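You operate a simulated robot arm through the tools that you are given. There is no shell and no other tool.

You run a simulated robot arm. Do the job below in one go: nothing can be reset, and whatever is moved stays where it is left.

## Task
Slide the post off the drips, wipe them up with the green cloth, put cloth and mallet on the tray.
Fine: post right in. What is to be rubbed or washed off counts as gone when no trace of it is left.
Where things are to end (x, y in the base frame): green cloth within 0.06 m of [0.58, 0.09]; rubber mallet within 0.06 m of [0.39, 0.14].

The check looks at the end state, three seconds after you hand in, the way a careful person would. Anything else that was tipped, shoved, dropped, spilled or broken makes it a failure. Flat cloth is picked up by pressing the open fingertips on it (5 to 10 N) and closing them slowly along it; thin cloth reads only 2 to 8 mm in the jaws.

## Robot
A 6-joint arm with a two-finger parallel gripper, fixed in place. Base frame: the origin is at the foot of the arm, x ahead of it, y to its left, z up; the work surface is at about z = 0.846. Lengths are in m, angles in degrees, forces in N, time in s.
With the tool pointing down near the work surface it reaches from about 0.36 to 0.76 m from the base axis. Its first joint turns from -66.0 to 66.0 degrees. Payload 2.45 kg.
Tool frame: the origin (TCP) lies between the finger pads and is the grasp point; the fingertips stand 0.024 m ahead of it; z points along the fingers, y is the line along which they close. The gripper opens to 0.068 m. The fingers are 0.017 m wide and 0.01 m thick; the gripper's body (0.04 by 0.07 m) begins 0.041 m behind the TCP.
Orientation is that of the tool frame in the base frame, as [roll, pitch, yaw] about the fixed x, y, z axes, in that order (R = Rz(yaw) Ry(pitch) Rx(roll)). With the fingers straight down and closing along the base's y, the tool's x points along the base's -x, its y along +y and its z along -z.

## Interface
- The arm moves only by the tool jog_arm. Its argument "rows" is a list of rows, each a list of 7 numbers: the turn, a rotation vector about the base's x, y, z in units of 8 degrees (1.0 is 8 degrees), then the shift along the base's x, y, z in units of 25 mm (1.0 is 25 mm), then the finger opening in mm, from 0 to 68. In form: [[rx, ry, rz, x, y, z, claw], ...]. A call has 1 to 20 rows; each row shifts and turns the commanded pose from where the row before left it. A call with a number of a shift or a turn outside -1 to 1 is refused whole. Rows are played at 5 a second. More than 0.05 m and 8.6 degrees between two rows, or a gripper value outside its range, and nothing of the call is played. A pose out of reach is approached as far as the arm can. The call stops where the force on the tool passes 60 N (or 10 N more than at its start, if that is more) or the arm is blocked; 0.2 s more then pass. The fingers move at their own pace (about 0.108 m/s each) and stop on an object; they squeeze with about 44 N. The grip force told is the motor's: it shows also when the fingers shut on nothing. Time passes only in rows, and 0.2 s behind the last, so rows that do not move let the fingers close. It gives the time, the measured TCP pose, the force on the tool (base axes), the opening and the grip force at its end, in the units of the frame above (readings bear some noise), with the torque about the TCP (base axes, N m) and any sound that the robot's microphone picked up.
- Cameras (640 x 400 px; columns grow to the right, rows downward): "scene" is fixed at [0.1432, 0.4078, 1.4481]; the picture's right is [-0.91, -0.41, 0.00], its down [-0.30, 0.66, -0.69] and it looks along [0.28, -0.63, -0.73] (base axes); focal length 303 px, centre (320, 200). "wrist" rides on the gripper at [0.084, 0.011, -0.075] in the tool frame; the picture's right is [-0.13, 0.99, 0.00], its down [-0.60, -0.08, -0.79] and it looks along [-0.79, -0.10, 0.61] (tool axes); focal length 251 px, centre (320, 200). There is no depth. A picture from a camera that has moved, and an enlarged one, comes with that camera's place and axes in the base frame and with its lens.
- snapshot(camera): a new picture of that camera. The clock stands still meanwhile.
- enlarge(camera, box): a new picture of the part [left, top, right, bottom] of that camera's present view, enlarged. The clock stands still meanwhile.
- job_done(): hands the job in; it is judged then, once.

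Places have to be worked out from the pictures, the camera data and where the tool is seen. Open the gripper and draw the arm clear of the work before you hand the job in, unless the task says otherwise.

The tools are called as name(argument=value, ...) on one line, values as JSON. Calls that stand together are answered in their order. jog_arm: Moves the arm, as the interface text tells. Its arguments: {"type":"object","properties":{"rows":{"type":"array","items":{"type":"array","items":{"type":"number"}}}},"required":["rows"]} The other tools are called the same way: snapshot (camera) takes a picture; enlarge (camera, box) takes an enlarged picture of a part of a camera's view; job_done () hands the job in.

At the start:

```text
clock: 0.0
tcp_pos: [0.4348, 0.0257, 1.0958]
tool_rot: [-180.0, 0.0, 180.0]
contact_force: [-0.7, 0.0, -0.6]
wrist_torque: [0.01, 0.03, 0.0]
width: 0.0682
grasp_force: 0.0
```

scene: 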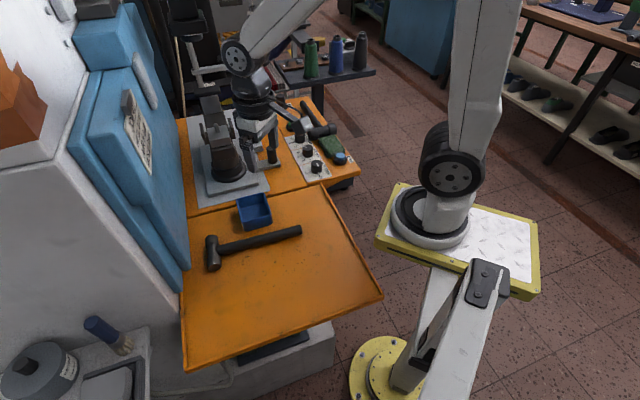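
wrist: 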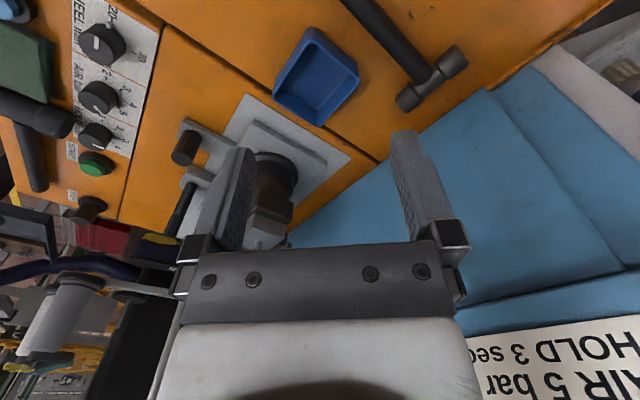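

The first pictures show an orange tray (near the scene camera) with a mallet, and beyond it a panel with a post, a green cloth and other things. I'll enlarge the scene view to identify each item.

enlarge(camera="scene", box=[170, 80, 370, 205])

enlarge(camera="scene", box=[170, 180, 390, 370])

snapshot(camera="wrist")

```text
3.20 times, centred on (270, 142) of scene
camera zoom: at [0.1432, 0.4078, 1.4481], right [-0.91, -0.41, 0.0], down [-0.3, 0.66, -0.69], along [0.28, -0.63, -0.73], focal length 970 px, centre (480, 384)
```

zoom: 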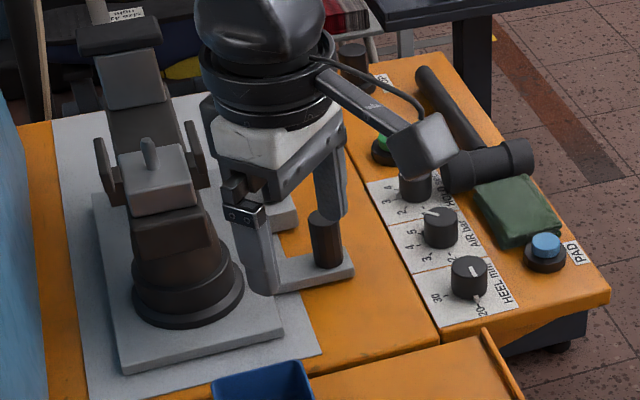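

```text
2.11 times, centred on (280, 275) of scene
camera zoom: at [0.1432, 0.4078, 1.4481], right [-0.91, -0.41, 0.0], down [-0.3, 0.66, -0.69], along [0.28, -0.63, -0.73], focal length 638 px, centre (404, 42)
```

zoom: 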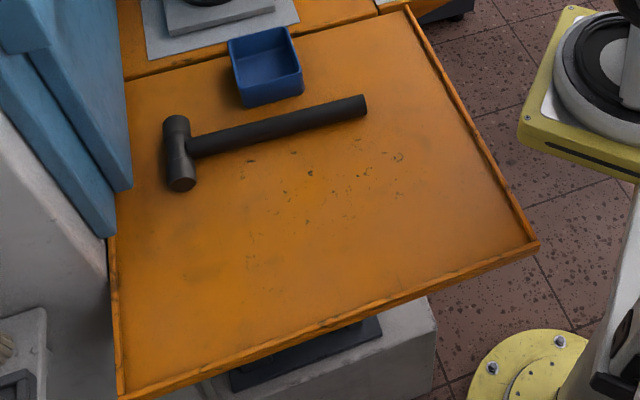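

```text
taken
camera wrist: at [0.3517, 0.0362, 1.1699], right [0.13, 0.99, 0.0], down [0.6, -0.08, 0.79], along [0.79, -0.1, -0.61], focal length 251 px, centre (320, 200)
```

wrist: 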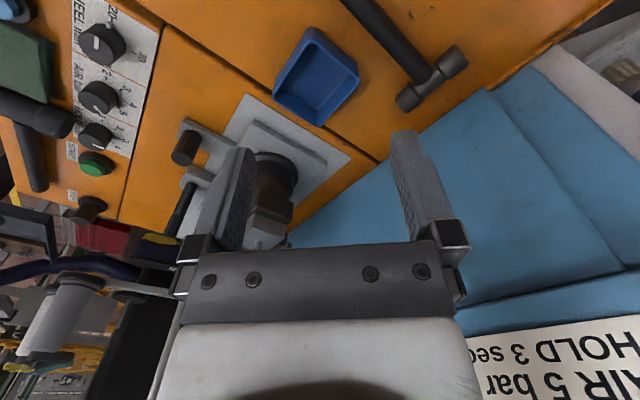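

The tray holds one mallet, and there is a second dark tool next to the green cloth on the control panel. I need closer looks at both, at the marks on the tray and at the machine.

enlarge(camera="scene", box=[190, 205, 320, 290])

enlarge(camera="scene", box=[280, 90, 365, 190])

enlarge(camera="wrist", box=[0, 0, 380, 240])

enlarge(camera="scene", box=[180, 85, 290, 210])

```text
4.71 times, centred on (255, 248) of scene
camera zoom: at [0.1432, 0.4078, 1.4481], right [-0.91, -0.41, 0.0], down [-0.3, 0.66, -0.69], along [0.28, -0.63, -0.73], focal length 1426 px, centre (626, -24)
```

zoom: 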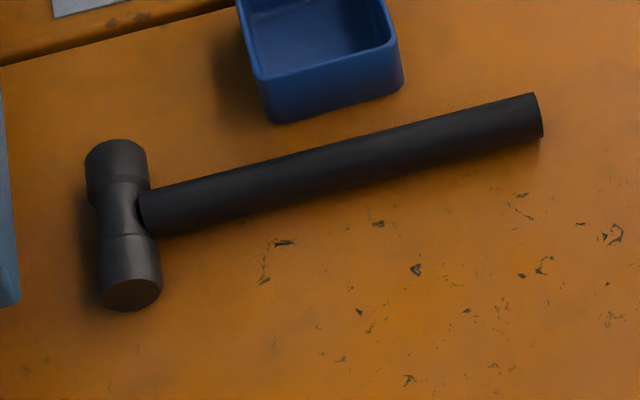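

```text
4.00 times, centred on (322, 140) of scene
camera zoom: at [0.1432, 0.4078, 1.4481], right [-0.91, -0.41, 0.0], down [-0.3, 0.66, -0.69], along [0.28, -0.63, -0.73], focal length 1212 px, centre (310, 440)
```

zoom: 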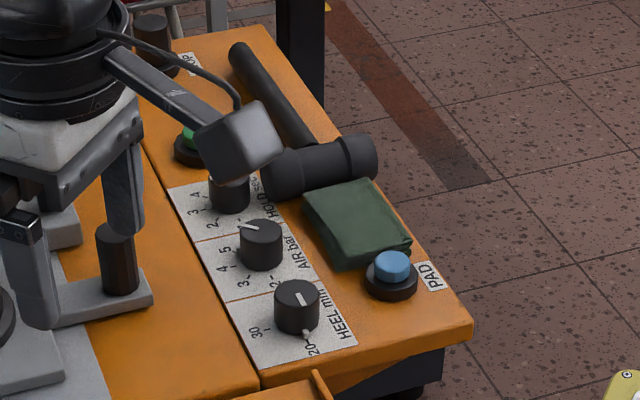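

```text
1.67 times, centred on (190, 120) of wrist
camera zoom: at [0.3517, 0.0362, 1.1699], right [0.13, 0.99, 0.0], down [0.6, -0.08, 0.79], along [0.79, -0.1, -0.61], focal length 419 px, centre (537, 333)
```

zoom: 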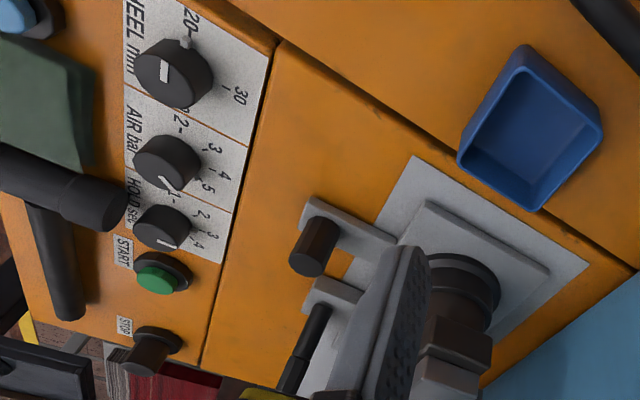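

```text
3.20 times, centred on (235, 148) of scene
camera zoom: at [0.1432, 0.4078, 1.4481], right [-0.91, -0.41, 0.0], down [-0.3, 0.66, -0.69], along [0.28, -0.63, -0.73], focal length 970 px, centre (592, 368)
```

zoom: 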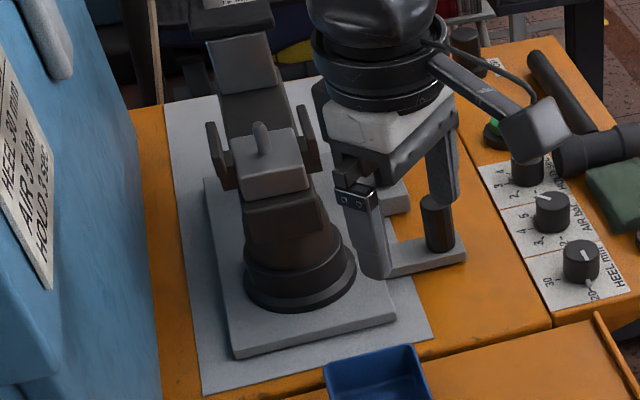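

Two hammer-like tools exist, so I must tell which one is the rubber mallet; and the drips are probably near the foot of the machine's post. I raise the arm and draw it back a little to open the view.

jog_arm(rows=[[0, 0, 0, 0, 0, 1, 68], [0, 0, 0, 0, 0, 1, 68], [0, 0, 0, 0, 0, 1, 68], [0, 0, 0, -1, 0, 1, 68], [0, 0, 0, -1, 0, 1, 68], [0, 0, 0, -1, 0, 0.5, 68], [0, 0, 0, -1, 0, 0, 68]])

```text
clock: 1.6
tcp_pos: [0.3774, 0.0261, 1.2238]
tool_rot: [-180.0, 0.0, -180.0]
contact_force: [-0.1, -0.1, 0.6]
wrist_torque: [0.0, 0.02, 0.0]
width: 0.0682
grasp_force: 0.0
out of reach, approached as far as the arm can: row 6, 7
```

The arm is now at its inner reach limit at (0.377, 0.026, 1.224). I look from both cameras.

snapshot(camera="scene")

snapshot(camera="wrist")

enlarge(camera="scene", box=[180, 100, 310, 205])

```text
taken
```

scene: 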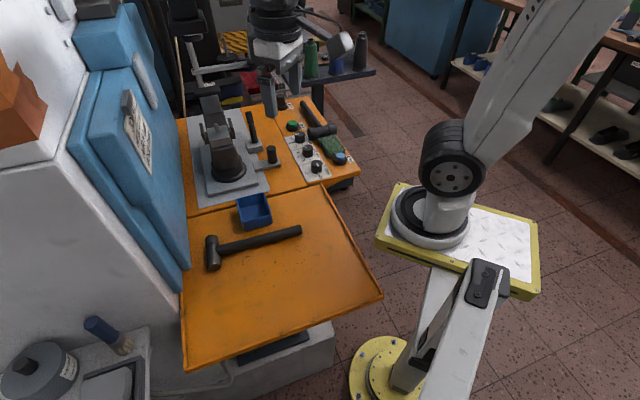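

```text
taken
camera wrist: at [0.2932, 0.0368, 1.299], right [0.13, 0.99, 0.0], down [0.6, -0.08, 0.79], along [0.79, -0.1, -0.61], focal length 251 px, centre (320, 200)
```

wrist: 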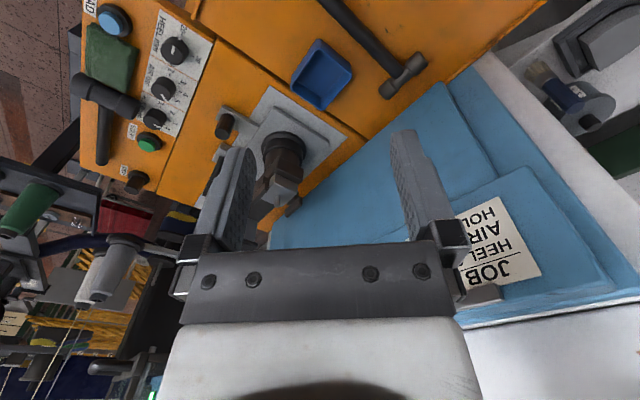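

```text
3.81 times, centred on (245, 152) of scene
camera zoom: at [0.1431, 0.4078, 1.4481], right [-0.91, -0.41, 0.0], down [-0.3, 0.66, -0.69], along [0.28, -0.63, -0.73], focal length 1154 px, centre (606, 381)
```

zoom: 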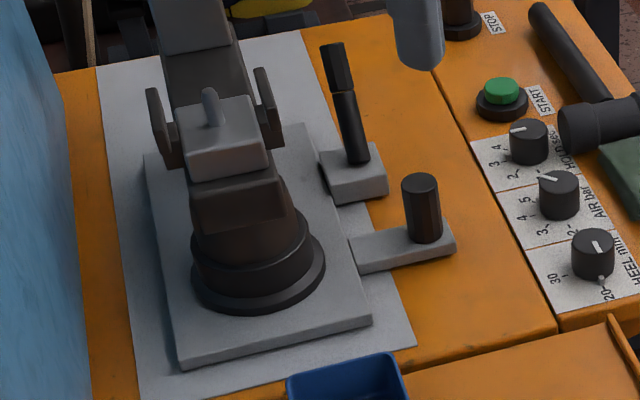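

The post stands on a slide plate with a knob handle on a side arm, on a grey bed; beside it is a lever on its own block. The drips may be hidden under the plate, so I enlarge further.

enlarge(camera="wrist", box=[200, 70, 370, 180])

enlarge(camera="scene", box=[195, 150, 285, 206])

enlarge(camera="scene", box=[220, 100, 310, 160])

enlarge(camera="wrist", box=[60, 0, 230, 110])

enlarge(camera="wrist", box=[430, 170, 560, 300])

```text
3.64 times, centred on (285, 125) of wrist
camera zoom: at [0.2932, 0.0368, 1.299], right [0.13, 0.99, 0.0], down [0.6, -0.08, 0.79], along [0.79, -0.1, -0.61], focal length 914 px, centre (447, 473)
```

zoom: 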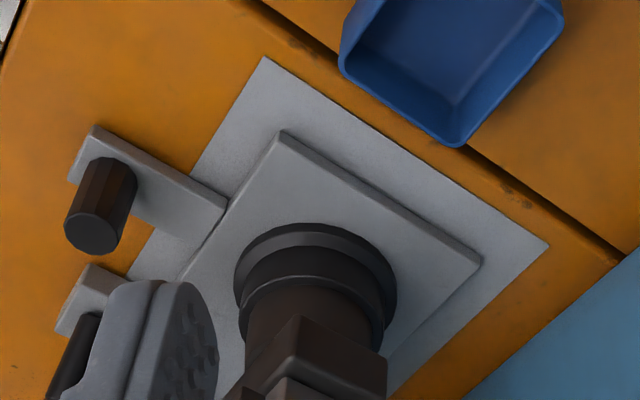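

```text
7.11 times, centred on (240, 178) of scene
camera zoom: at [0.1431, 0.4078, 1.4481], right [-0.91, -0.41, 0.0], down [-0.3, 0.66, -0.69], along [0.28, -0.63, -0.73], focal length 2155 px, centre (889, 356)
```

zoom: 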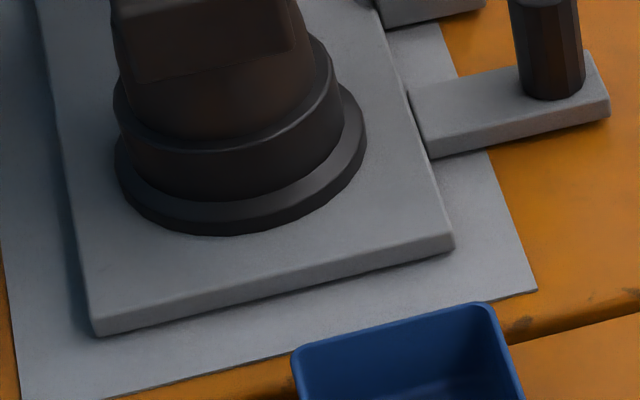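

```text
6.67 times, centred on (265, 130) of scene
camera zoom: at [0.1431, 0.4078, 1.4481], right [-0.91, -0.41, 0.0], down [-0.3, 0.66, -0.69], along [0.28, -0.63, -0.73], focal length 2020 px, centre (687, 667)
```

zoom: 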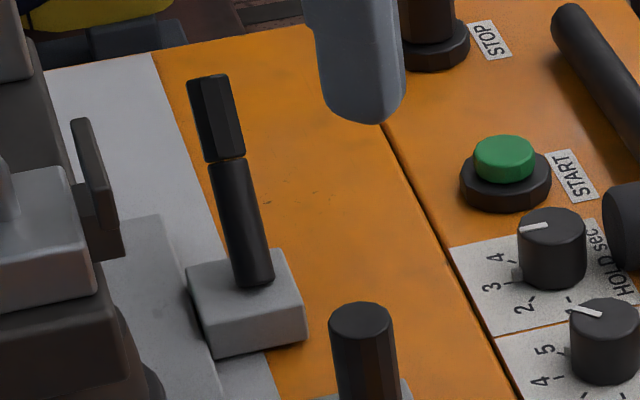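

```text
3.64 times, centred on (145, 55) of wrist
camera zoom: at [0.2932, 0.0368, 1.299], right [0.13, 0.99, 0.0], down [0.6, -0.08, 0.79], along [0.79, -0.1, -0.61], focal length 914 px, centre (956, 727)
```

zoom: 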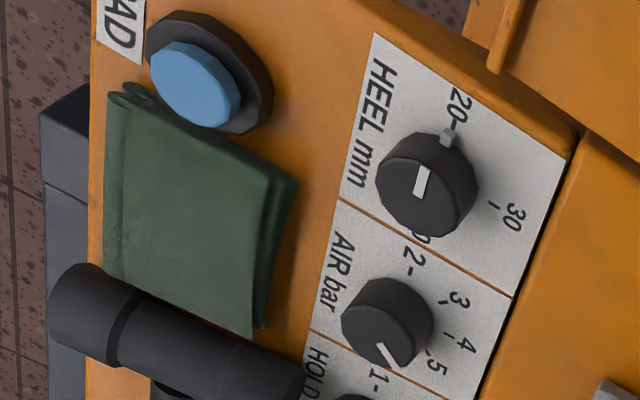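

```text
3.08 times, centred on (495, 235) of wrist
camera zoom: at [0.2932, 0.0368, 1.299], right [0.13, 0.99, 0.0], down [0.6, -0.08, 0.79], along [0.79, -0.1, -0.61], focal length 774 px, centre (-218, 92)
```

zoom: 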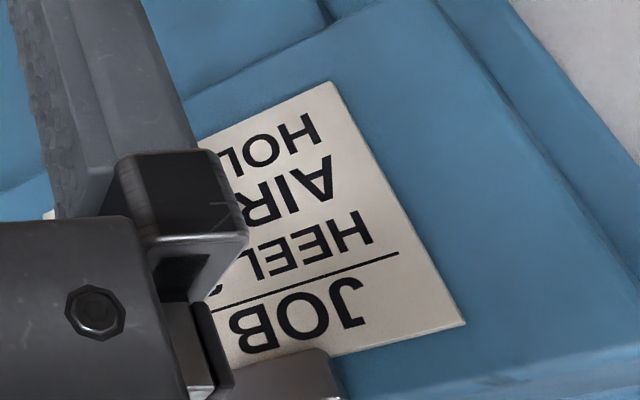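

No drips are visible yet, so they are most likely under the slide plate; the cloth is folded beside the mallet head on the panel. I swing the wrist camera to the knob side (turned +45°) for a closer view of the knob, the lever, the cloth and the mallet.

jog_arm(rows=[[0, 0, 0.43, 0.2, -1, -0.2, 68], [0, 0, 0.43, 0.2, -1, -0.2, 68], [0, 0, 0.43, 0.2, -1, -0.2, 68], [0, 0, 0.43, 0.2, -1, -0.2, 68], [0, 0, 0.43, 0.2, -1, -0.2, 68], [0, 0, 0.43, 0.2, -1, -0.2, 68], [0, 0, 0.43, 0.2, -1, -0.2, 68], [0, 0, 0.43, 0.2, -1, -0.2, 68], [0, 0, 0.43, 0.2, -1, -0.2, 68], [0, 0, 0.43, 0.2, -1, -0.2, 68], [0, 0, 0.43, 0.2, -1, -0.2, 68], [0, 0, 0.43, 0.2, -1, -0.2, 68], [0, 0, 0.46, 0, -1, -0.2, 68]])

snapshot(camera="wrist")

snapshot(camera="scene")

```text
clock: 4.4
tcp_pos: [0.4375, -0.2988, 1.1614]
tool_rot: [-179.9, 0.0, -135.0]
contact_force: [0.1, -0.4, 0.3]
wrist_torque: [-0.04, 0.01, 0.01]
width: 0.0679
grasp_force: 0.1
```

```text
taken
camera wrist: at [0.3709, -0.3518, 1.2356], right [-0.61, 0.79, 0.0], down [0.48, 0.37, 0.79], along [0.63, 0.48, -0.61], focal length 251 px, centre (320, 200)
```

wrist: 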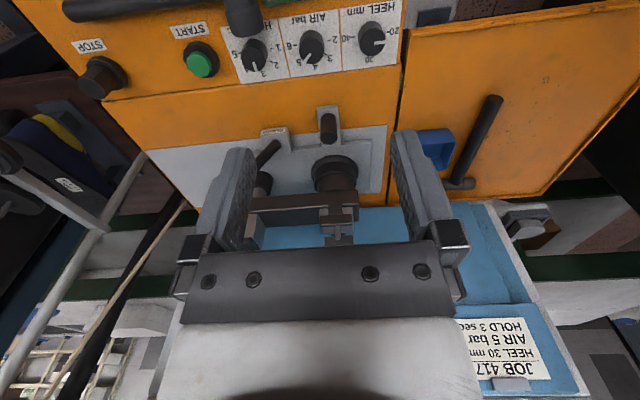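

```text
taken
```

scene: 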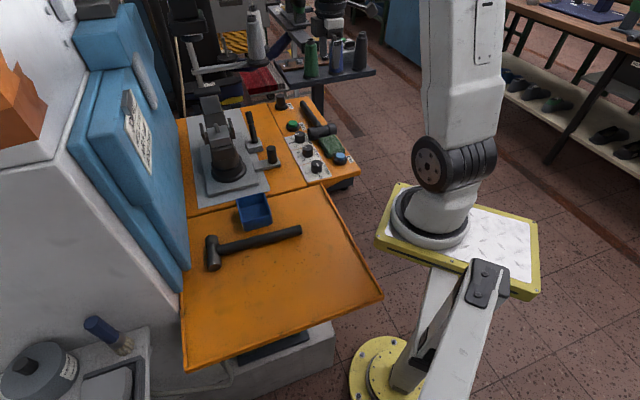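

The arm is out of the scene camera's way now. I enlarge the machine, the panel and the post area.

enlarge(camera="scene", box=[180, 85, 290, 205])

enlarge(camera="scene", box=[265, 85, 365, 190])

enlarge(camera="wrist", box=[220, 90, 420, 240])

enlarge(camera="wrist", box=[130, 80, 330, 240])

```text
3.33 times, centred on (235, 145) of scene
camera zoom: at [0.1432, 0.4078, 1.4481], right [-0.91, -0.41, 0.0], down [-0.3, 0.66, -0.69], along [0.28, -0.63, -0.73], focal length 1010 px, centre (603, 383)
```

zoom: 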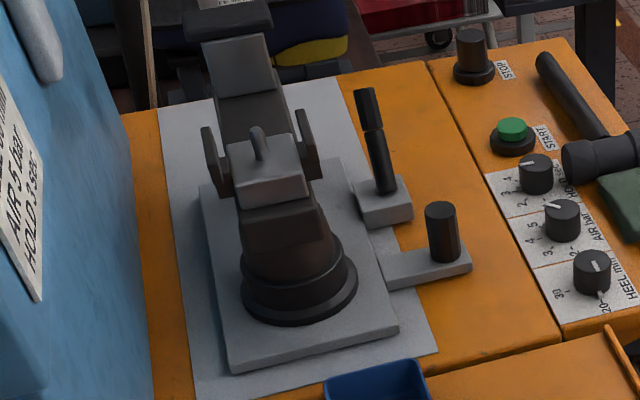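

```text
3.81 times, centred on (315, 138) of scene
camera zoom: at [0.1432, 0.4078, 1.4481], right [-0.91, -0.41, 0.0], down [-0.3, 0.66, -0.69], along [0.28, -0.63, -0.73], focal length 1154 px, centre (339, 438)
```

zoom: 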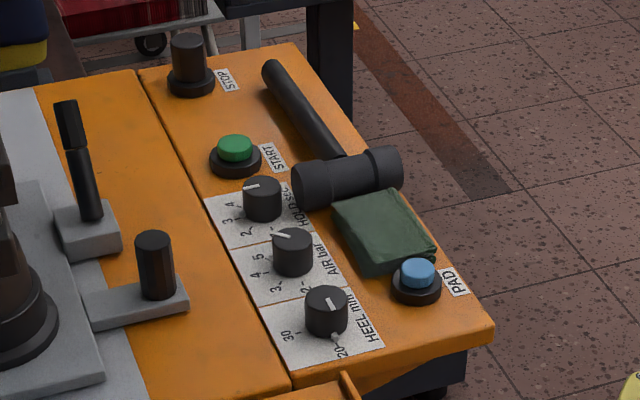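

```text
2.67 times, centred on (320, 165) of wrist
camera zoom: at [0.3709, -0.3518, 1.2356], right [-0.61, 0.79, 0.0], down [0.48, 0.37, 0.79], along [0.63, 0.48, -0.61], focal length 670 px, centre (320, 293)
```

zoom: 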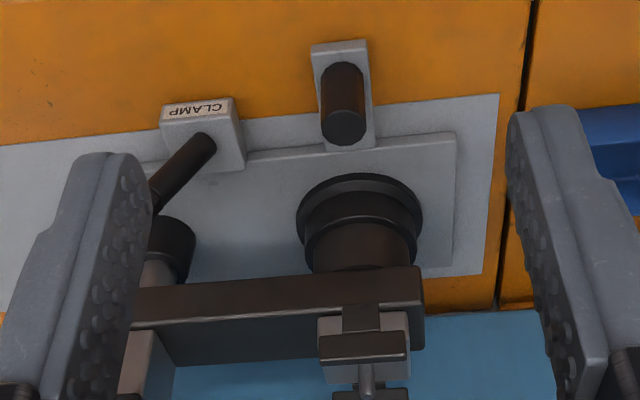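

```text
2.50 times, centred on (230, 160) of wrist
camera zoom: at [0.3709, -0.3518, 1.2356], right [-0.61, 0.79, 0.0], down [0.48, 0.37, 0.79], along [0.63, 0.48, -0.61], focal length 629 px, centre (545, 300)
```

zoom: 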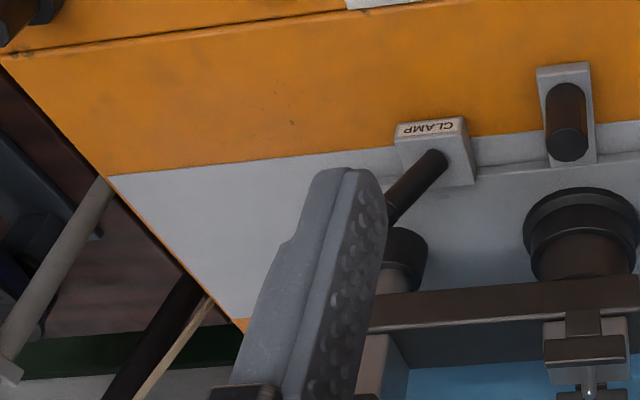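

The lever on the block is labelled CLAMP and leans about 30° inward; the knob sits at about (0.562, -0.184), top near z 0.916. I shut the fingers and bring them to the tray side of the knob, to test gently whether the post moves inward along (0.71, -0.71).

jog_arm(rows=[[0, 0, 0, 0.6, 0.95, -0.7, 0], [0, 0, 0, 0.6, 0.95, -0.7, 0], [0, 0, 0, 0.6, 0.95, -0.7, 0], [0, 0, 0, 0.6, 0.95, -0.7, 0], [0, 0, 0, 0.6, 0.95, -0.7, 0], [0, 0, 0, 0.6, 0.95, -0.7, 0], [0, 0, 0, 0.1, 0.2, -1, 0], [0, 0, 0, 0, 0, -1, 0]])

snapshot(camera="wrist")

enlarge(camera="scene", box=[200, 90, 320, 200])

```text
clock: 6.2
tcp_pos: [0.5317, -0.152, 1.005]
tool_rot: [180.0, 0.1, -135.1]
contact_force: [0.0, -0.8, -0.8]
wrist_torque: [0.03, 0.01, 0.0]
width: 0.0
grasp_force: 23.0
```

```text
taken
camera wrist: at [0.4657, -0.2049, 1.0798], right [-0.61, 0.79, 0.0], down [0.48, 0.37, 0.79], along [0.63, 0.48, -0.61], focal length 251 px, centre (320, 200)
```

wrist: 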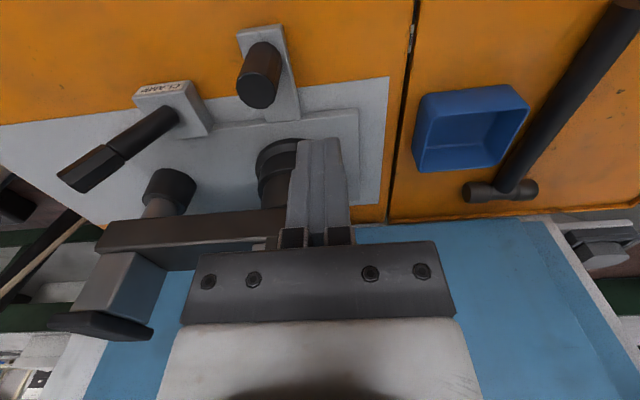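

```text
3.64 times, centred on (260, 145) of scene
camera zoom: at [0.1432, 0.4078, 1.4481], right [-0.91, -0.41, 0.0], down [-0.3, 0.66, -0.69], along [0.28, -0.63, -0.73], focal length 1102 px, centre (538, 400)
```

zoom: 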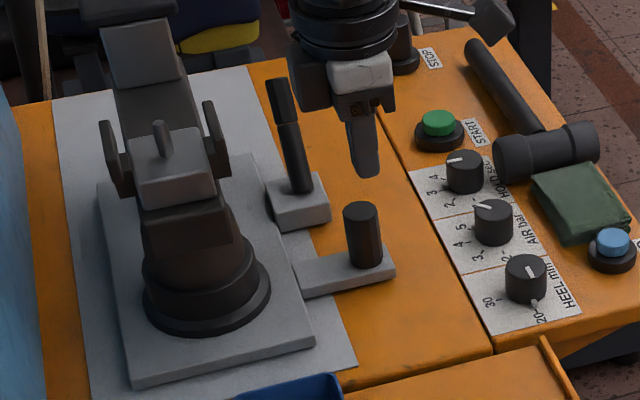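

The knob is confirmed near (0.564, -0.184) and the clamp lever tip near (0.699, -0.267, 0.950). I lower the shut fingers beside the knob to z 0.909.

jog_arm(rows=[[0, 0, 0, 0, 0, -1, 0], [0, 0, 0, 0, 0, -1, 0], [0, 0, 0, 0, 0, -1, 0], [0, 0, 0, 0, 0, -0.84, 0], [0, 0, 0, 0.3, -0.3, 0, 0], [0, 0, 0, 0, 0, 0, 0]])

snapshot(camera="wrist")

enlarge(camera="scene", box=[200, 90, 320, 200])

```text
clock: 7.6
tcp_pos: [0.5373, -0.1585, 0.9093]
tool_rot: [180.0, 0.0, -135.2]
contact_force: [0.1, 0.8, 0.5]
wrist_torque: [0.04, -0.02, -0.03]
width: 0.0001
grasp_force: 23.7
```

```text
taken
camera wrist: at [0.472, -0.2111, 0.9839], right [-0.61, 0.79, 0.0], down [0.48, 0.37, 0.79], along [0.63, 0.48, -0.61], focal length 251 px, centre (320, 200)
```

wrist: 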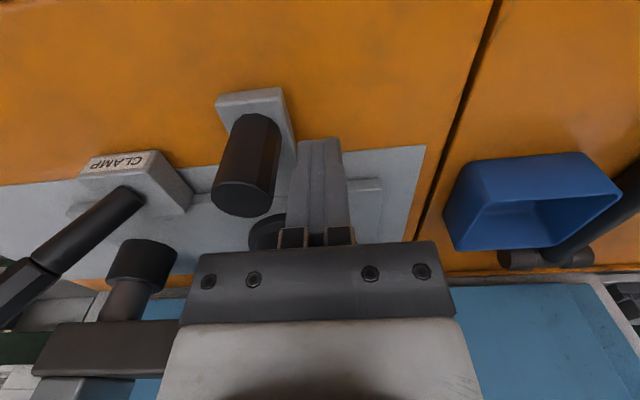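

```text
3.64 times, centred on (260, 145) of scene
camera zoom: at [0.1432, 0.4078, 1.4481], right [-0.91, -0.41, 0.0], down [-0.3, 0.66, -0.69], along [0.28, -0.63, -0.73], focal length 1102 px, centre (538, 400)
```

zoom: 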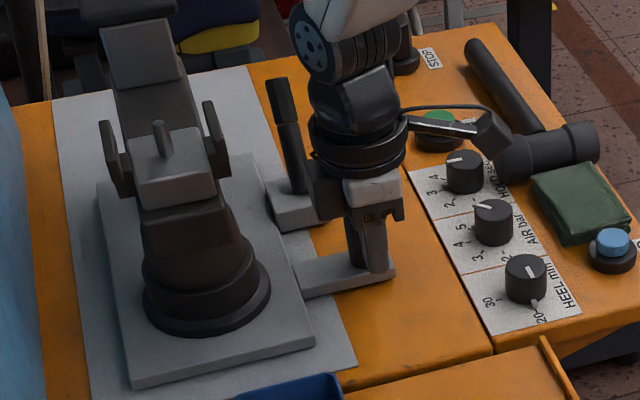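

The fingers stand just on the tray side of the knob. I push inward in small steps and read the force, to find out whether the clamp holds the post.

jog_arm(rows=[[0, 0, 0, 0.15, -0.15, 0, 0], [0, 0, 0, 0.1, -0.1, 0, 0], [0, 0, 0, 0, 0, 0, 0]])

```text
clock: 8.4
tcp_pos: [0.5444, -0.165, 0.9089]
tool_rot: [-180.0, 0.0, -135.0]
contact_force: [0.4, -0.2, 1.1]
wrist_torque: [-0.01, 0.02, 0.0]
width: 0.0
grasp_force: 23.1
```

No contact yet (force near zero). I continue in small steps.

jog_arm(rows=[[0, 0, 0, 0.1, -0.1, 0, 0], [0, 0, 0, 0.1, -0.1, 0, 0], [0, 0, 0, 0, 0, 0, 0]])

```text
clock: 9.2
tcp_pos: [0.5488, -0.1704, 0.9098]
tool_rot: [179.9, 0.0, -134.9]
contact_force: [-1.4, 3.4, -0.2]
wrist_torque: [-0.01, -0.04, 0.01]
width: 0.0001
grasp_force: 23.5
```

First contact at about 3.7 N. I push on by small amounts and watch whether the force climbs.

jog_arm(rows=[[0, 0, 0, 0.1, -0.1, 0, 0], [0, 0, 0, 0, 0, 0, 0]])

enlarge(camera="scene", box=[200, 90, 320, 200])

```text
clock: 9.8
tcp_pos: [0.5517, -0.1731, 0.9103]
tool_rot: [-179.9, 0.0, -135.1]
contact_force: [-1.1, -0.8, -0.7]
wrist_torque: [-0.03, 0.0, -0.01]
width: 0.0
grasp_force: 23.8
```

```text
3.64 times, centred on (260, 145) of scene
camera zoom: at [0.1432, 0.4078, 1.4481], right [-0.91, -0.41, 0.0], down [-0.3, 0.66, -0.69], along [0.28, -0.63, -0.73], focal length 1102 px, centre (538, 400)
```

zoom: 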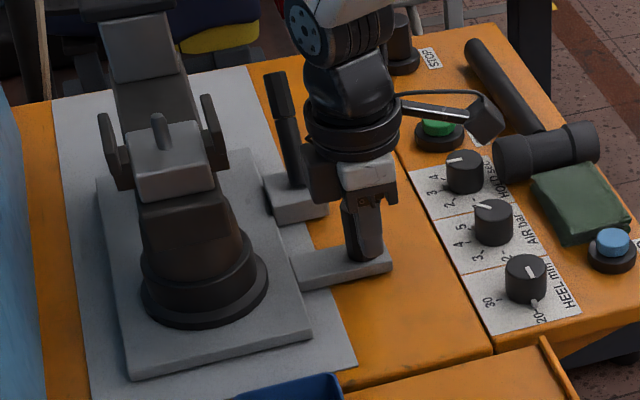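

The plate moved freely (and the clamp block rides along with it), so the post is not clamped. I keep pushing inward in modest steps.

jog_arm(rows=[[0, 0, 0, 0.2, -0.2, 0, 0], [0, 0, 0, 0.25, -0.25, 0, 0], [0, 0, 0, 0.25, -0.25, 0, 0], [0, 0, 0, 0.25, -0.25, 0, 0], [0, 0, 0, 0.2, -0.2, 0, 0], [0, 0, 0, 0, 0, 0, 0]])

enlarge(camera="scene", box=[180, 80, 320, 210])

```text
clock: 11.2
tcp_pos: [0.5793, -0.201, 0.9103]
tool_rot: [-179.9, 0.0, -135.1]
contact_force: [-0.1, 0.2, -0.3]
wrist_torque: [0.0, -0.01, 0.01]
width: 0.0
grasp_force: 23.3
```

```text
3.08 times, centred on (250, 145) of scene
camera zoom: at [0.1432, 0.4078, 1.4481], right [-0.91, -0.41, 0.0], down [-0.3, 0.66, -0.69], along [0.28, -0.63, -0.73], focal length 932 px, centre (535, 369)
```

zoom: 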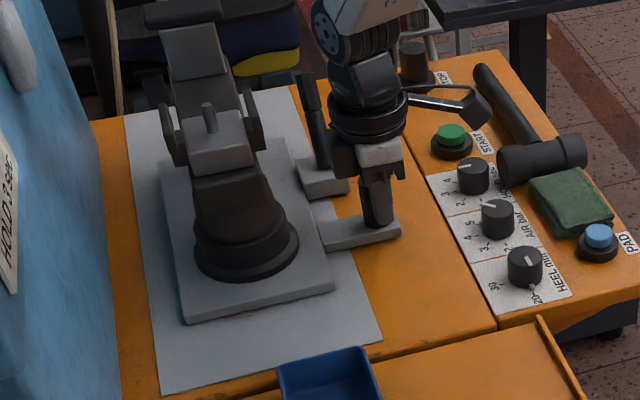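

The post slid about 5 cm without resistance; no drips uncovered yet. I push on.

jog_arm(rows=[[0, 0, 0, 0.2, -0.2, 0, 0], [0, 0, 0, 0.25, -0.25, 0, 0], [0, 0, 0, 0.25, -0.25, 0, 0], [0, 0, 0, 0.25, -0.25, 0, 0], [0, 0, 0, 0.2, -0.2, 0, 0], [0, 0, 0, 0, 0, 0, 0]])

enlarge(camera="scene", box=[180, 80, 320, 210])

```text
clock: 12.6
tcp_pos: [0.6093, -0.2308, 0.9099]
tool_rot: [180.0, 0.0, -135.1]
contact_force: [-0.2, 0.6, -0.2]
wrist_torque: [0.01, 0.02, -0.02]
width: 0.0
grasp_force: 23.5
```

```text
3.08 times, centred on (250, 145) of scene
camera zoom: at [0.1432, 0.4078, 1.4481], right [-0.91, -0.41, 0.0], down [-0.3, 0.66, -0.69], along [0.28, -0.63, -0.73], focal length 932 px, centre (535, 369)
```

zoom: 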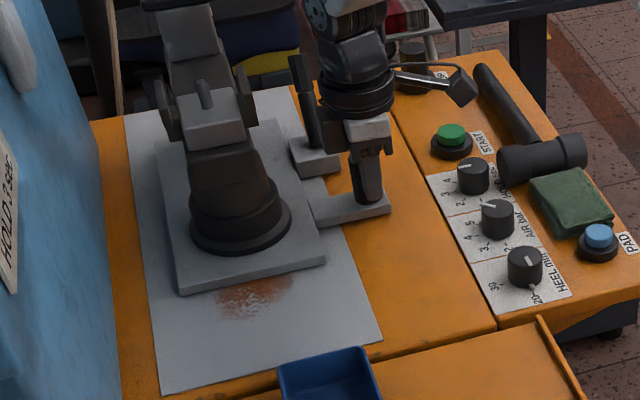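

A reddish-brown patch of drips is now coming out from under the plate's front edge. I keep pushing the post inward to its stop.

jog_arm(rows=[[0, 0, 0, 0.2, -0.2, 0, 0], [0, 0, 0, 0.25, -0.25, 0, 0], [0, 0, 0, 0.25, -0.25, 0, 0], [0, 0, 0, 0.2, -0.2, 0, 0], [0, 0, 0, 0, 0, 0, 0]])

enlarge(camera="scene", box=[180, 80, 320, 210])

snapshot(camera="wrist")

```text
clock: 13.8
tcp_pos: [0.6305, -0.2532, 0.9092]
tool_rot: [-180.0, 0.0, -135.0]
contact_force: [0.1, 0.7, 0.2]
wrist_torque: [-0.01, 0.0, 0.01]
width: 0.0
grasp_force: 23.7
```

```text
3.08 times, centred on (250, 145) of scene
camera zoom: at [0.1432, 0.4078, 1.4481], right [-0.91, -0.41, 0.0], down [-0.3, 0.66, -0.69], along [0.28, -0.63, -0.73], focal length 932 px, centre (535, 369)
```

zoom: 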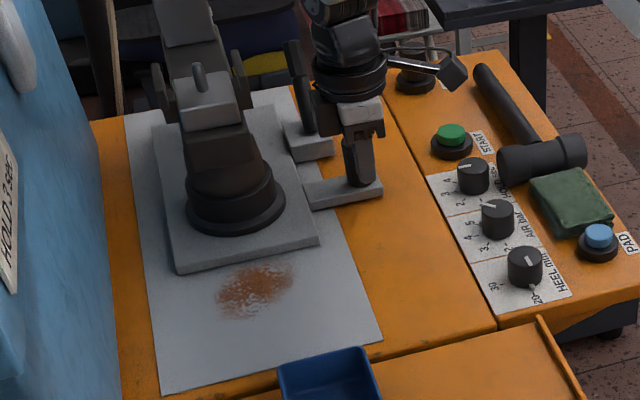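

```text
taken
camera wrist: at [0.5648, -0.3059, 0.9843], right [-0.61, 0.79, 0.0], down [0.48, 0.37, 0.79], along [0.63, 0.48, -0.61], focal length 251 px, centre (320, 200)
```

wrist: 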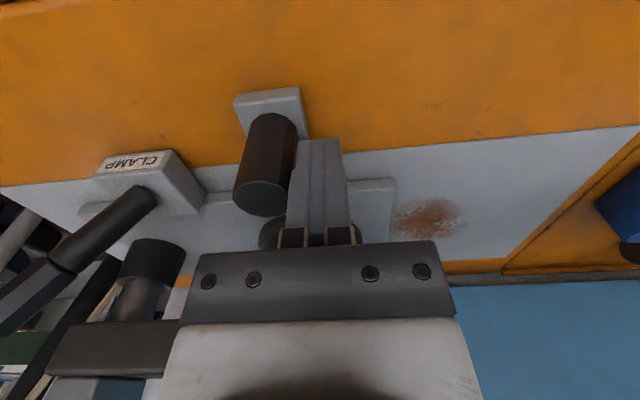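

The drips are fully uncovered now. The post should go right in, so I keep pushing until it meets its stop.

jog_arm(rows=[[0, 0, 0, 0.2, -0.2, 0, 0], [0, 0, 0, 0.2, -0.2, 0, 0], [0, 0, 0, 0.2, -0.2, 0, 0], [0, 0, 0, 0, 0, 0, 0]])

enlarge(camera="scene", box=[180, 80, 320, 210])

```text
clock: 14.8
tcp_pos: [0.6469, -0.2667, 0.9086]
tool_rot: [180.0, 0.0, -135.0]
contact_force: [-0.2, -0.2, -0.2]
wrist_torque: [0.0, -0.01, 0.02]
width: 0.0
grasp_force: 23.6
```

```text
3.08 times, centred on (250, 145) of scene
camera zoom: at [0.1432, 0.4078, 1.4481], right [-0.91, -0.41, 0.0], down [-0.3, 0.66, -0.69], along [0.28, -0.63, -0.73], focal length 932 px, centre (535, 369)
```

zoom: 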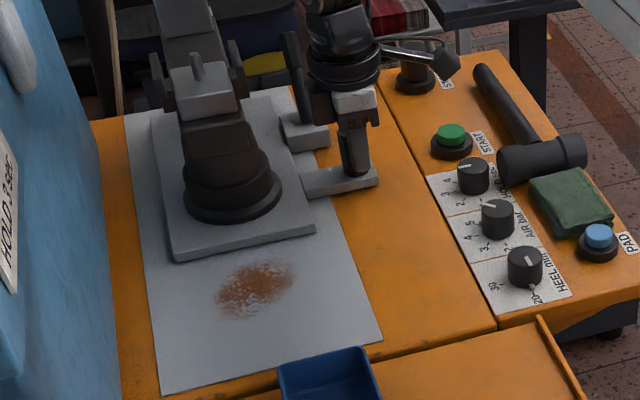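

Still moving freely. I continue with small steps, watching for the end of travel.

jog_arm(rows=[[0, 0, 0, 0.2, -0.2, 0, 0], [0, 0, 0, 0.2, -0.2, 0, 0], [0, 0, 0, 0.2, -0.2, 0, 0], [0, 0, 0, 0, 0, 0, 0]])

enlarge(camera="scene", box=[180, 80, 320, 210])

```text
clock: 15.8
tcp_pos: [0.6612, -0.2829, 0.9099]
tool_rot: [-180.0, 0.0, -135.0]
contact_force: [0.5, 0.0, -0.2]
wrist_torque: [0.01, -0.01, -0.01]
width: 0.0001
grasp_force: 23.5
```

```text
3.08 times, centred on (250, 145) of scene
camera zoom: at [0.1432, 0.4078, 1.4481], right [-0.91, -0.41, 0.0], down [-0.3, 0.66, -0.69], along [0.28, -0.63, -0.73], focal length 932 px, centre (535, 369)
```

zoom: 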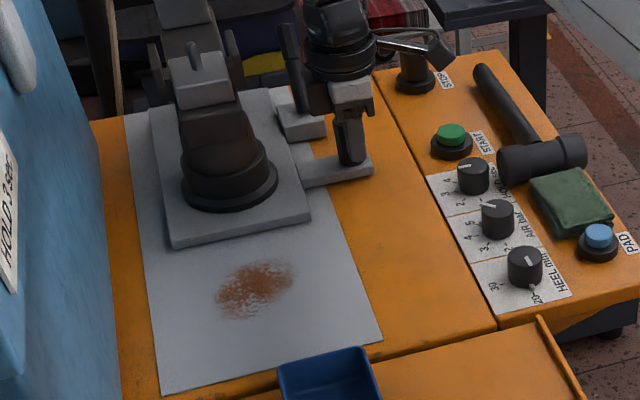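

Still no stop. I continue carefully; the reach limit is near 0.76 m and I am at 0.72 m.

jog_arm(rows=[[0, 0, 0, 0.2, -0.2, 0, 0], [0, 0, 0, 0.2, -0.2, 0, 0], [0, 0, 0, 0.2, -0.2, 0, 0], [0, 0, 0, 0, 0, 0, 0]])

enlarge(camera="scene", box=[180, 80, 320, 210])

snapshot(camera="wrist")

```text
clock: 16.7
tcp_pos: [0.6726, -0.2942, 0.9092]
tool_rot: [178.8, -0.3, -134.9]
contact_force: [-12.9, 10.0, 8.4]
wrist_torque: [-0.15, -0.18, 0.01]
width: 0.0003
grasp_force: 24.2
stopped in row 4: the force on the tool passed its limit at 62 N (the readings are from after the stop); the commanded pose is now the measured one
```

```text
3.08 times, centred on (250, 145) of scene
camera zoom: at [0.1426, 0.4082, 1.4481], right [-0.91, -0.41, 0.0], down [-0.3, 0.66, -0.69], along [0.28, -0.63, -0.73], focal length 932 px, centre (535, 369)
```

zoom: 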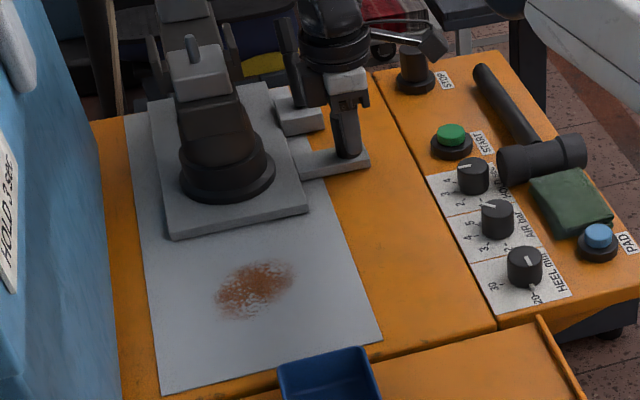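

```text
taken
camera wrist: at [0.6078, -0.3476, 0.9839], right [-0.61, 0.79, 0.02], down [0.5, 0.36, 0.79], along [0.62, 0.49, -0.62], focal length 251 px, centre (320, 200)
```

wrist: 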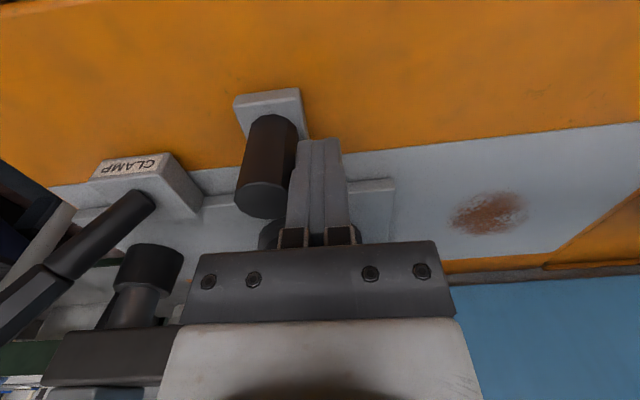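

The force limit tripped at the end of travel: the post is right in. I back the fingers off toward the tray and lift.

jog_arm(rows=[[0, 0, 0, -0.3, 0.3, 0, 0], [0, 0, 0, -0.4, 0.4, 0, 0], [0, 0, 0, -0.4, 0.4, 0, 0], [0, 0, 0, -0.3, 0.3, 1, 0], [0, 0, 0, -0.3, 0.3, 1, 0], [0, 0, 0, -0.3, 0.3, 1, 30], [0, 0, 0, -0.3, 0.3, 1, 68], [0, 0, 0, -0.8, 0, 1, 68], [0, 0, 0, -1, -0.3, 1, 68], [0, 0, 0, -1, -0.3, 1, 68], [0, 0, 0, -1, -0.3, 0.5, 68], [0, 0, 0, -1, 0, 0, 68]])

snapshot(camera="scene")

snapshot(camera="wrist")

```text
clock: 19.3
tcp_pos: [0.4947, -0.2591, 1.0952]
tool_rot: [178.9, -0.2, -135.1]
contact_force: [0.1, 0.6, 0.4]
wrist_torque: [0.01, 0.01, 0.02]
width: 0.0681
grasp_force: 0.0
```

```text
taken
```

scene: 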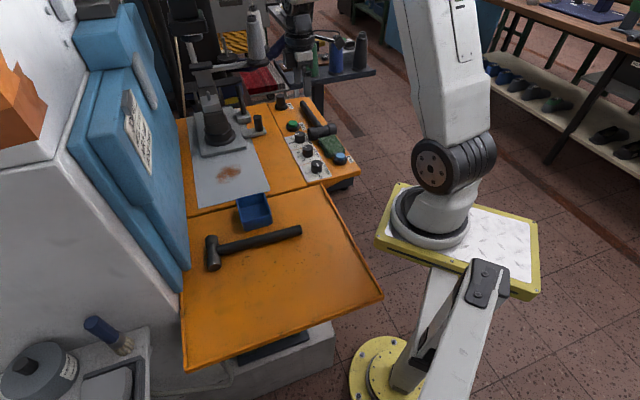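

```text
taken
camera wrist: at [0.4293, -0.3131, 1.1708], right [-0.61, 0.79, 0.02], down [0.49, 0.36, 0.79], along [0.62, 0.49, -0.61], focal length 251 px, centre (320, 200)
```

wrist: 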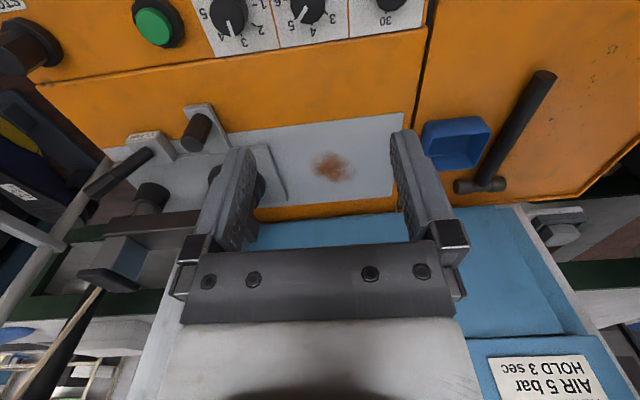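

The post stayed fully in, and the drips lie open at about (0.665, -0.097). Now the panel: I look closely at the cloth and mallet from both cameras.

enlarge(camera="scene", box=[275, 90, 365, 180])

enlarge(camera="scene", box=[180, 85, 290, 215])

```text
4.44 times, centred on (320, 135) of scene
camera zoom: at [0.1431, 0.4078, 1.4481], right [-0.91, -0.41, 0.0], down [-0.3, 0.66, -0.69], along [0.28, -0.63, -0.73], focal length 1347 px, centre (320, 489)
```

zoom: 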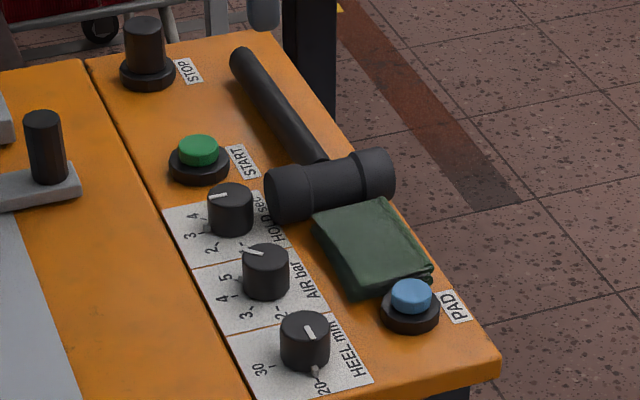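

```text
3.08 times, centred on (235, 150) of scene
camera zoom: at [0.1431, 0.4078, 1.4481], right [-0.91, -0.41, 0.0], down [-0.3, 0.66, -0.69], along [0.28, -0.63, -0.73], focal length 932 px, centre (582, 354)
```

zoom: 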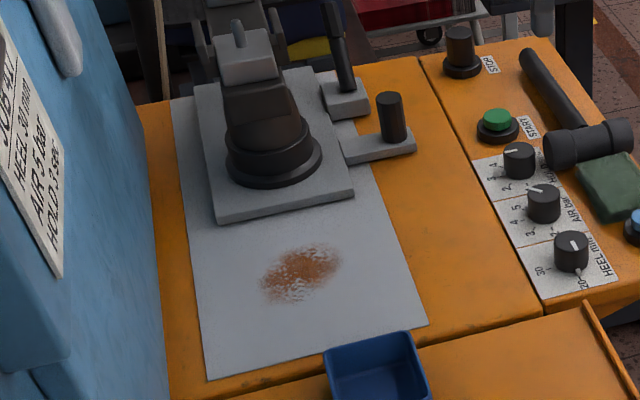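

The mallet on the panel (all-black head with rings, head centre ≈ (0.486, -0.381), handle running inward) is the rubber one, and its head seems to touch the cloth edge, so I take the mallet first. I turn the gripper 90° back so it closes across the handle and look from above.

jog_arm(rows=[[-0.1, -0.1, -0.9375, 0, -0.4, 0, 68], [0, 0, -0.9375, 0, -0.4, 0, 68], [0, 0, -0.9375, 0, -0.4, 0, 68], [0, 0, -0.9375, 0, -0.4, 0, 68], [0, 0, -0.9375, 0, -0.4, 0, 68], [0, 0, -0.9375, 0, -0.4, 0, 68], [0, 0, -0.9375, 0, -0.4, 0, 68], [0, 0, -0.9375, 0, -0.4, 0, 68], [0, 0, -0.9375, 0, -0.4, 0, 68], [0, 0, -0.9375, 0, -0.4, 0, 68], [0, 0, -0.9375, 0, -0.4, 0, 68], [0, 0, -0.9375, 0, -0.4, 0, 68], [0, 0, 0, 0, 0, 0, 68]])

snapshot(camera="wrist")

```text
clock: 22.1
tcp_pos: [0.4964, -0.3788, 1.0959]
tool_rot: [-179.9, -0.2, 134.9]
contact_force: [0.3, 0.2, 0.0]
wrist_torque: [0.03, 0.03, 0.02]
width: 0.0679
grasp_force: 0.0
```

```text
taken
camera wrist: at [0.4452, -0.3131, 1.1707], right [0.79, 0.61, 0.0], down [0.37, -0.48, 0.79], along [0.48, -0.63, -0.61], focal length 251 px, centre (320, 200)
```

wrist: 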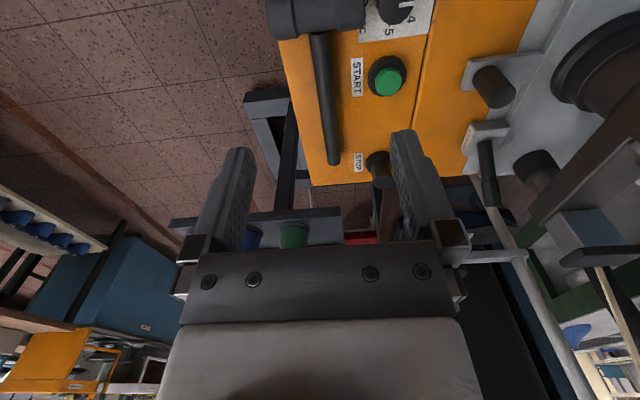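

The handle axis is found near the line through (0.516, -0.407). I back out 10 cm toward the tray to get the head and the cloth into the wrist view.

jog_arm(rows=[[0, 0, 0, -0.9, 0.9, 0, 68], [0, 0, 0, -0.9, 0.9, 0, 68], [0, 0, 0, -0.9, 0.9, 0, 68], [0, 0, 0, 0, 0, 0, 68]])

snapshot(camera="wrist")

enlarge(camera="wrist", box=[200, 0, 440, 150])

```text
clock: 23.1
tcp_pos: [0.4268, -0.3126, 1.0949]
tool_rot: [-179.9, -0.1, 135.0]
contact_force: [-0.1, -0.6, -0.7]
wrist_torque: [-0.01, 0.0, 0.0]
width: 0.0682
grasp_force: 0.1
```

```text
taken
camera wrist: at [0.377, -0.2456, 1.1697], right [0.79, 0.61, 0.0], down [0.37, -0.48, 0.79], along [0.48, -0.63, -0.61], focal length 251 px, centre (320, 200)
```

wrist: 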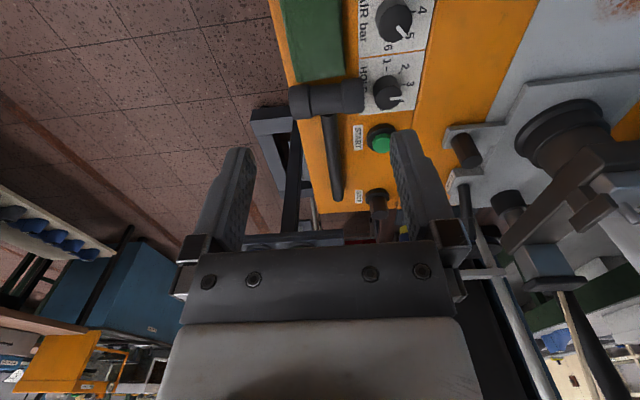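

```text
2.67 times, centred on (320, 75) of wrist
camera zoom: at [0.377, -0.2456, 1.1697], right [0.79, 0.61, 0.0], down [0.37, -0.48, 0.79], along [0.48, -0.63, -0.61], focal length 670 px, centre (320, 533)
```

zoom: 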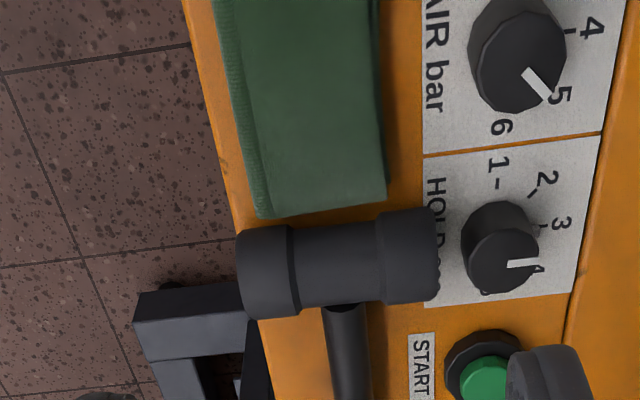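

There's a visible gap between cloth and mallet head, so the head isn't on the cloth. I go above the handle right behind the head, at (0.519, -0.409), and descend part way.

jog_arm(rows=[[0, 0, 0, 0.92, -0.96, 0, 60], [0, 0, 0, 0.92, -0.96, 0, 60], [0, 0, 0, 0.92, -0.96, 0, 60], [0, 0, 0, 0.93, -0.97, 0, 60], [0, 0, 0, 0, 0, -1, 60], [0, 0, 0, 0, 0, -1, 60], [0, 0, 0, 0, 0, -1, 60], [0, 0, 0, 0, 0, -1, 60], [0, 0, 0, 0, 0, -1, 60], [0, 0, 0, 0, 0, -0.8, 60], [0, 0, 0, 0, 0, 0, 60]])

snapshot(camera="wrist")

enlarge(camera="scene", box=[275, 90, 365, 180])

```text
clock: 25.5
tcp_pos: [0.5223, -0.4085, 0.9498]
tool_rot: [-179.9, -0.1, 135.1]
contact_force: [0.0, -0.9, -0.1]
wrist_torque: [-0.02, -0.01, -0.01]
width: 0.06
grasp_force: 0.1
```

```text
taken
camera wrist: at [0.4708, -0.3425, 1.0246], right [0.79, 0.61, 0.0], down [0.37, -0.48, 0.79], along [0.48, -0.63, -0.61], focal length 251 px, centre (320, 200)
```

wrist: 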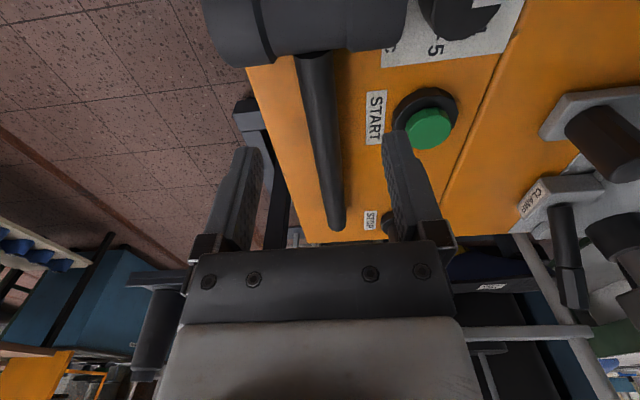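

```text
4.44 times, centred on (320, 135) of scene
camera zoom: at [0.1432, 0.4078, 1.4481], right [-0.91, -0.41, 0.0], down [-0.3, 0.66, -0.69], along [0.28, -0.63, -0.73], focal length 1347 px, centre (320, 489)
```

zoom: 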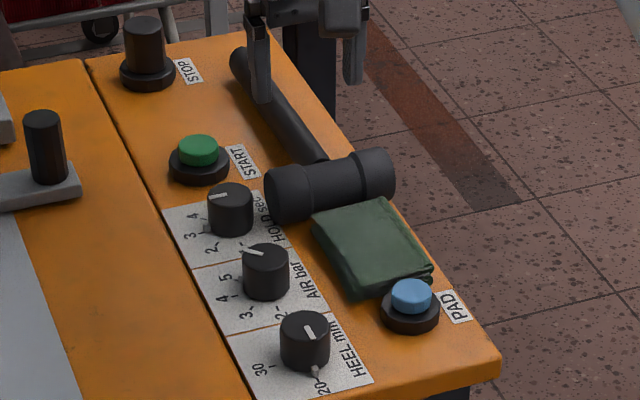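

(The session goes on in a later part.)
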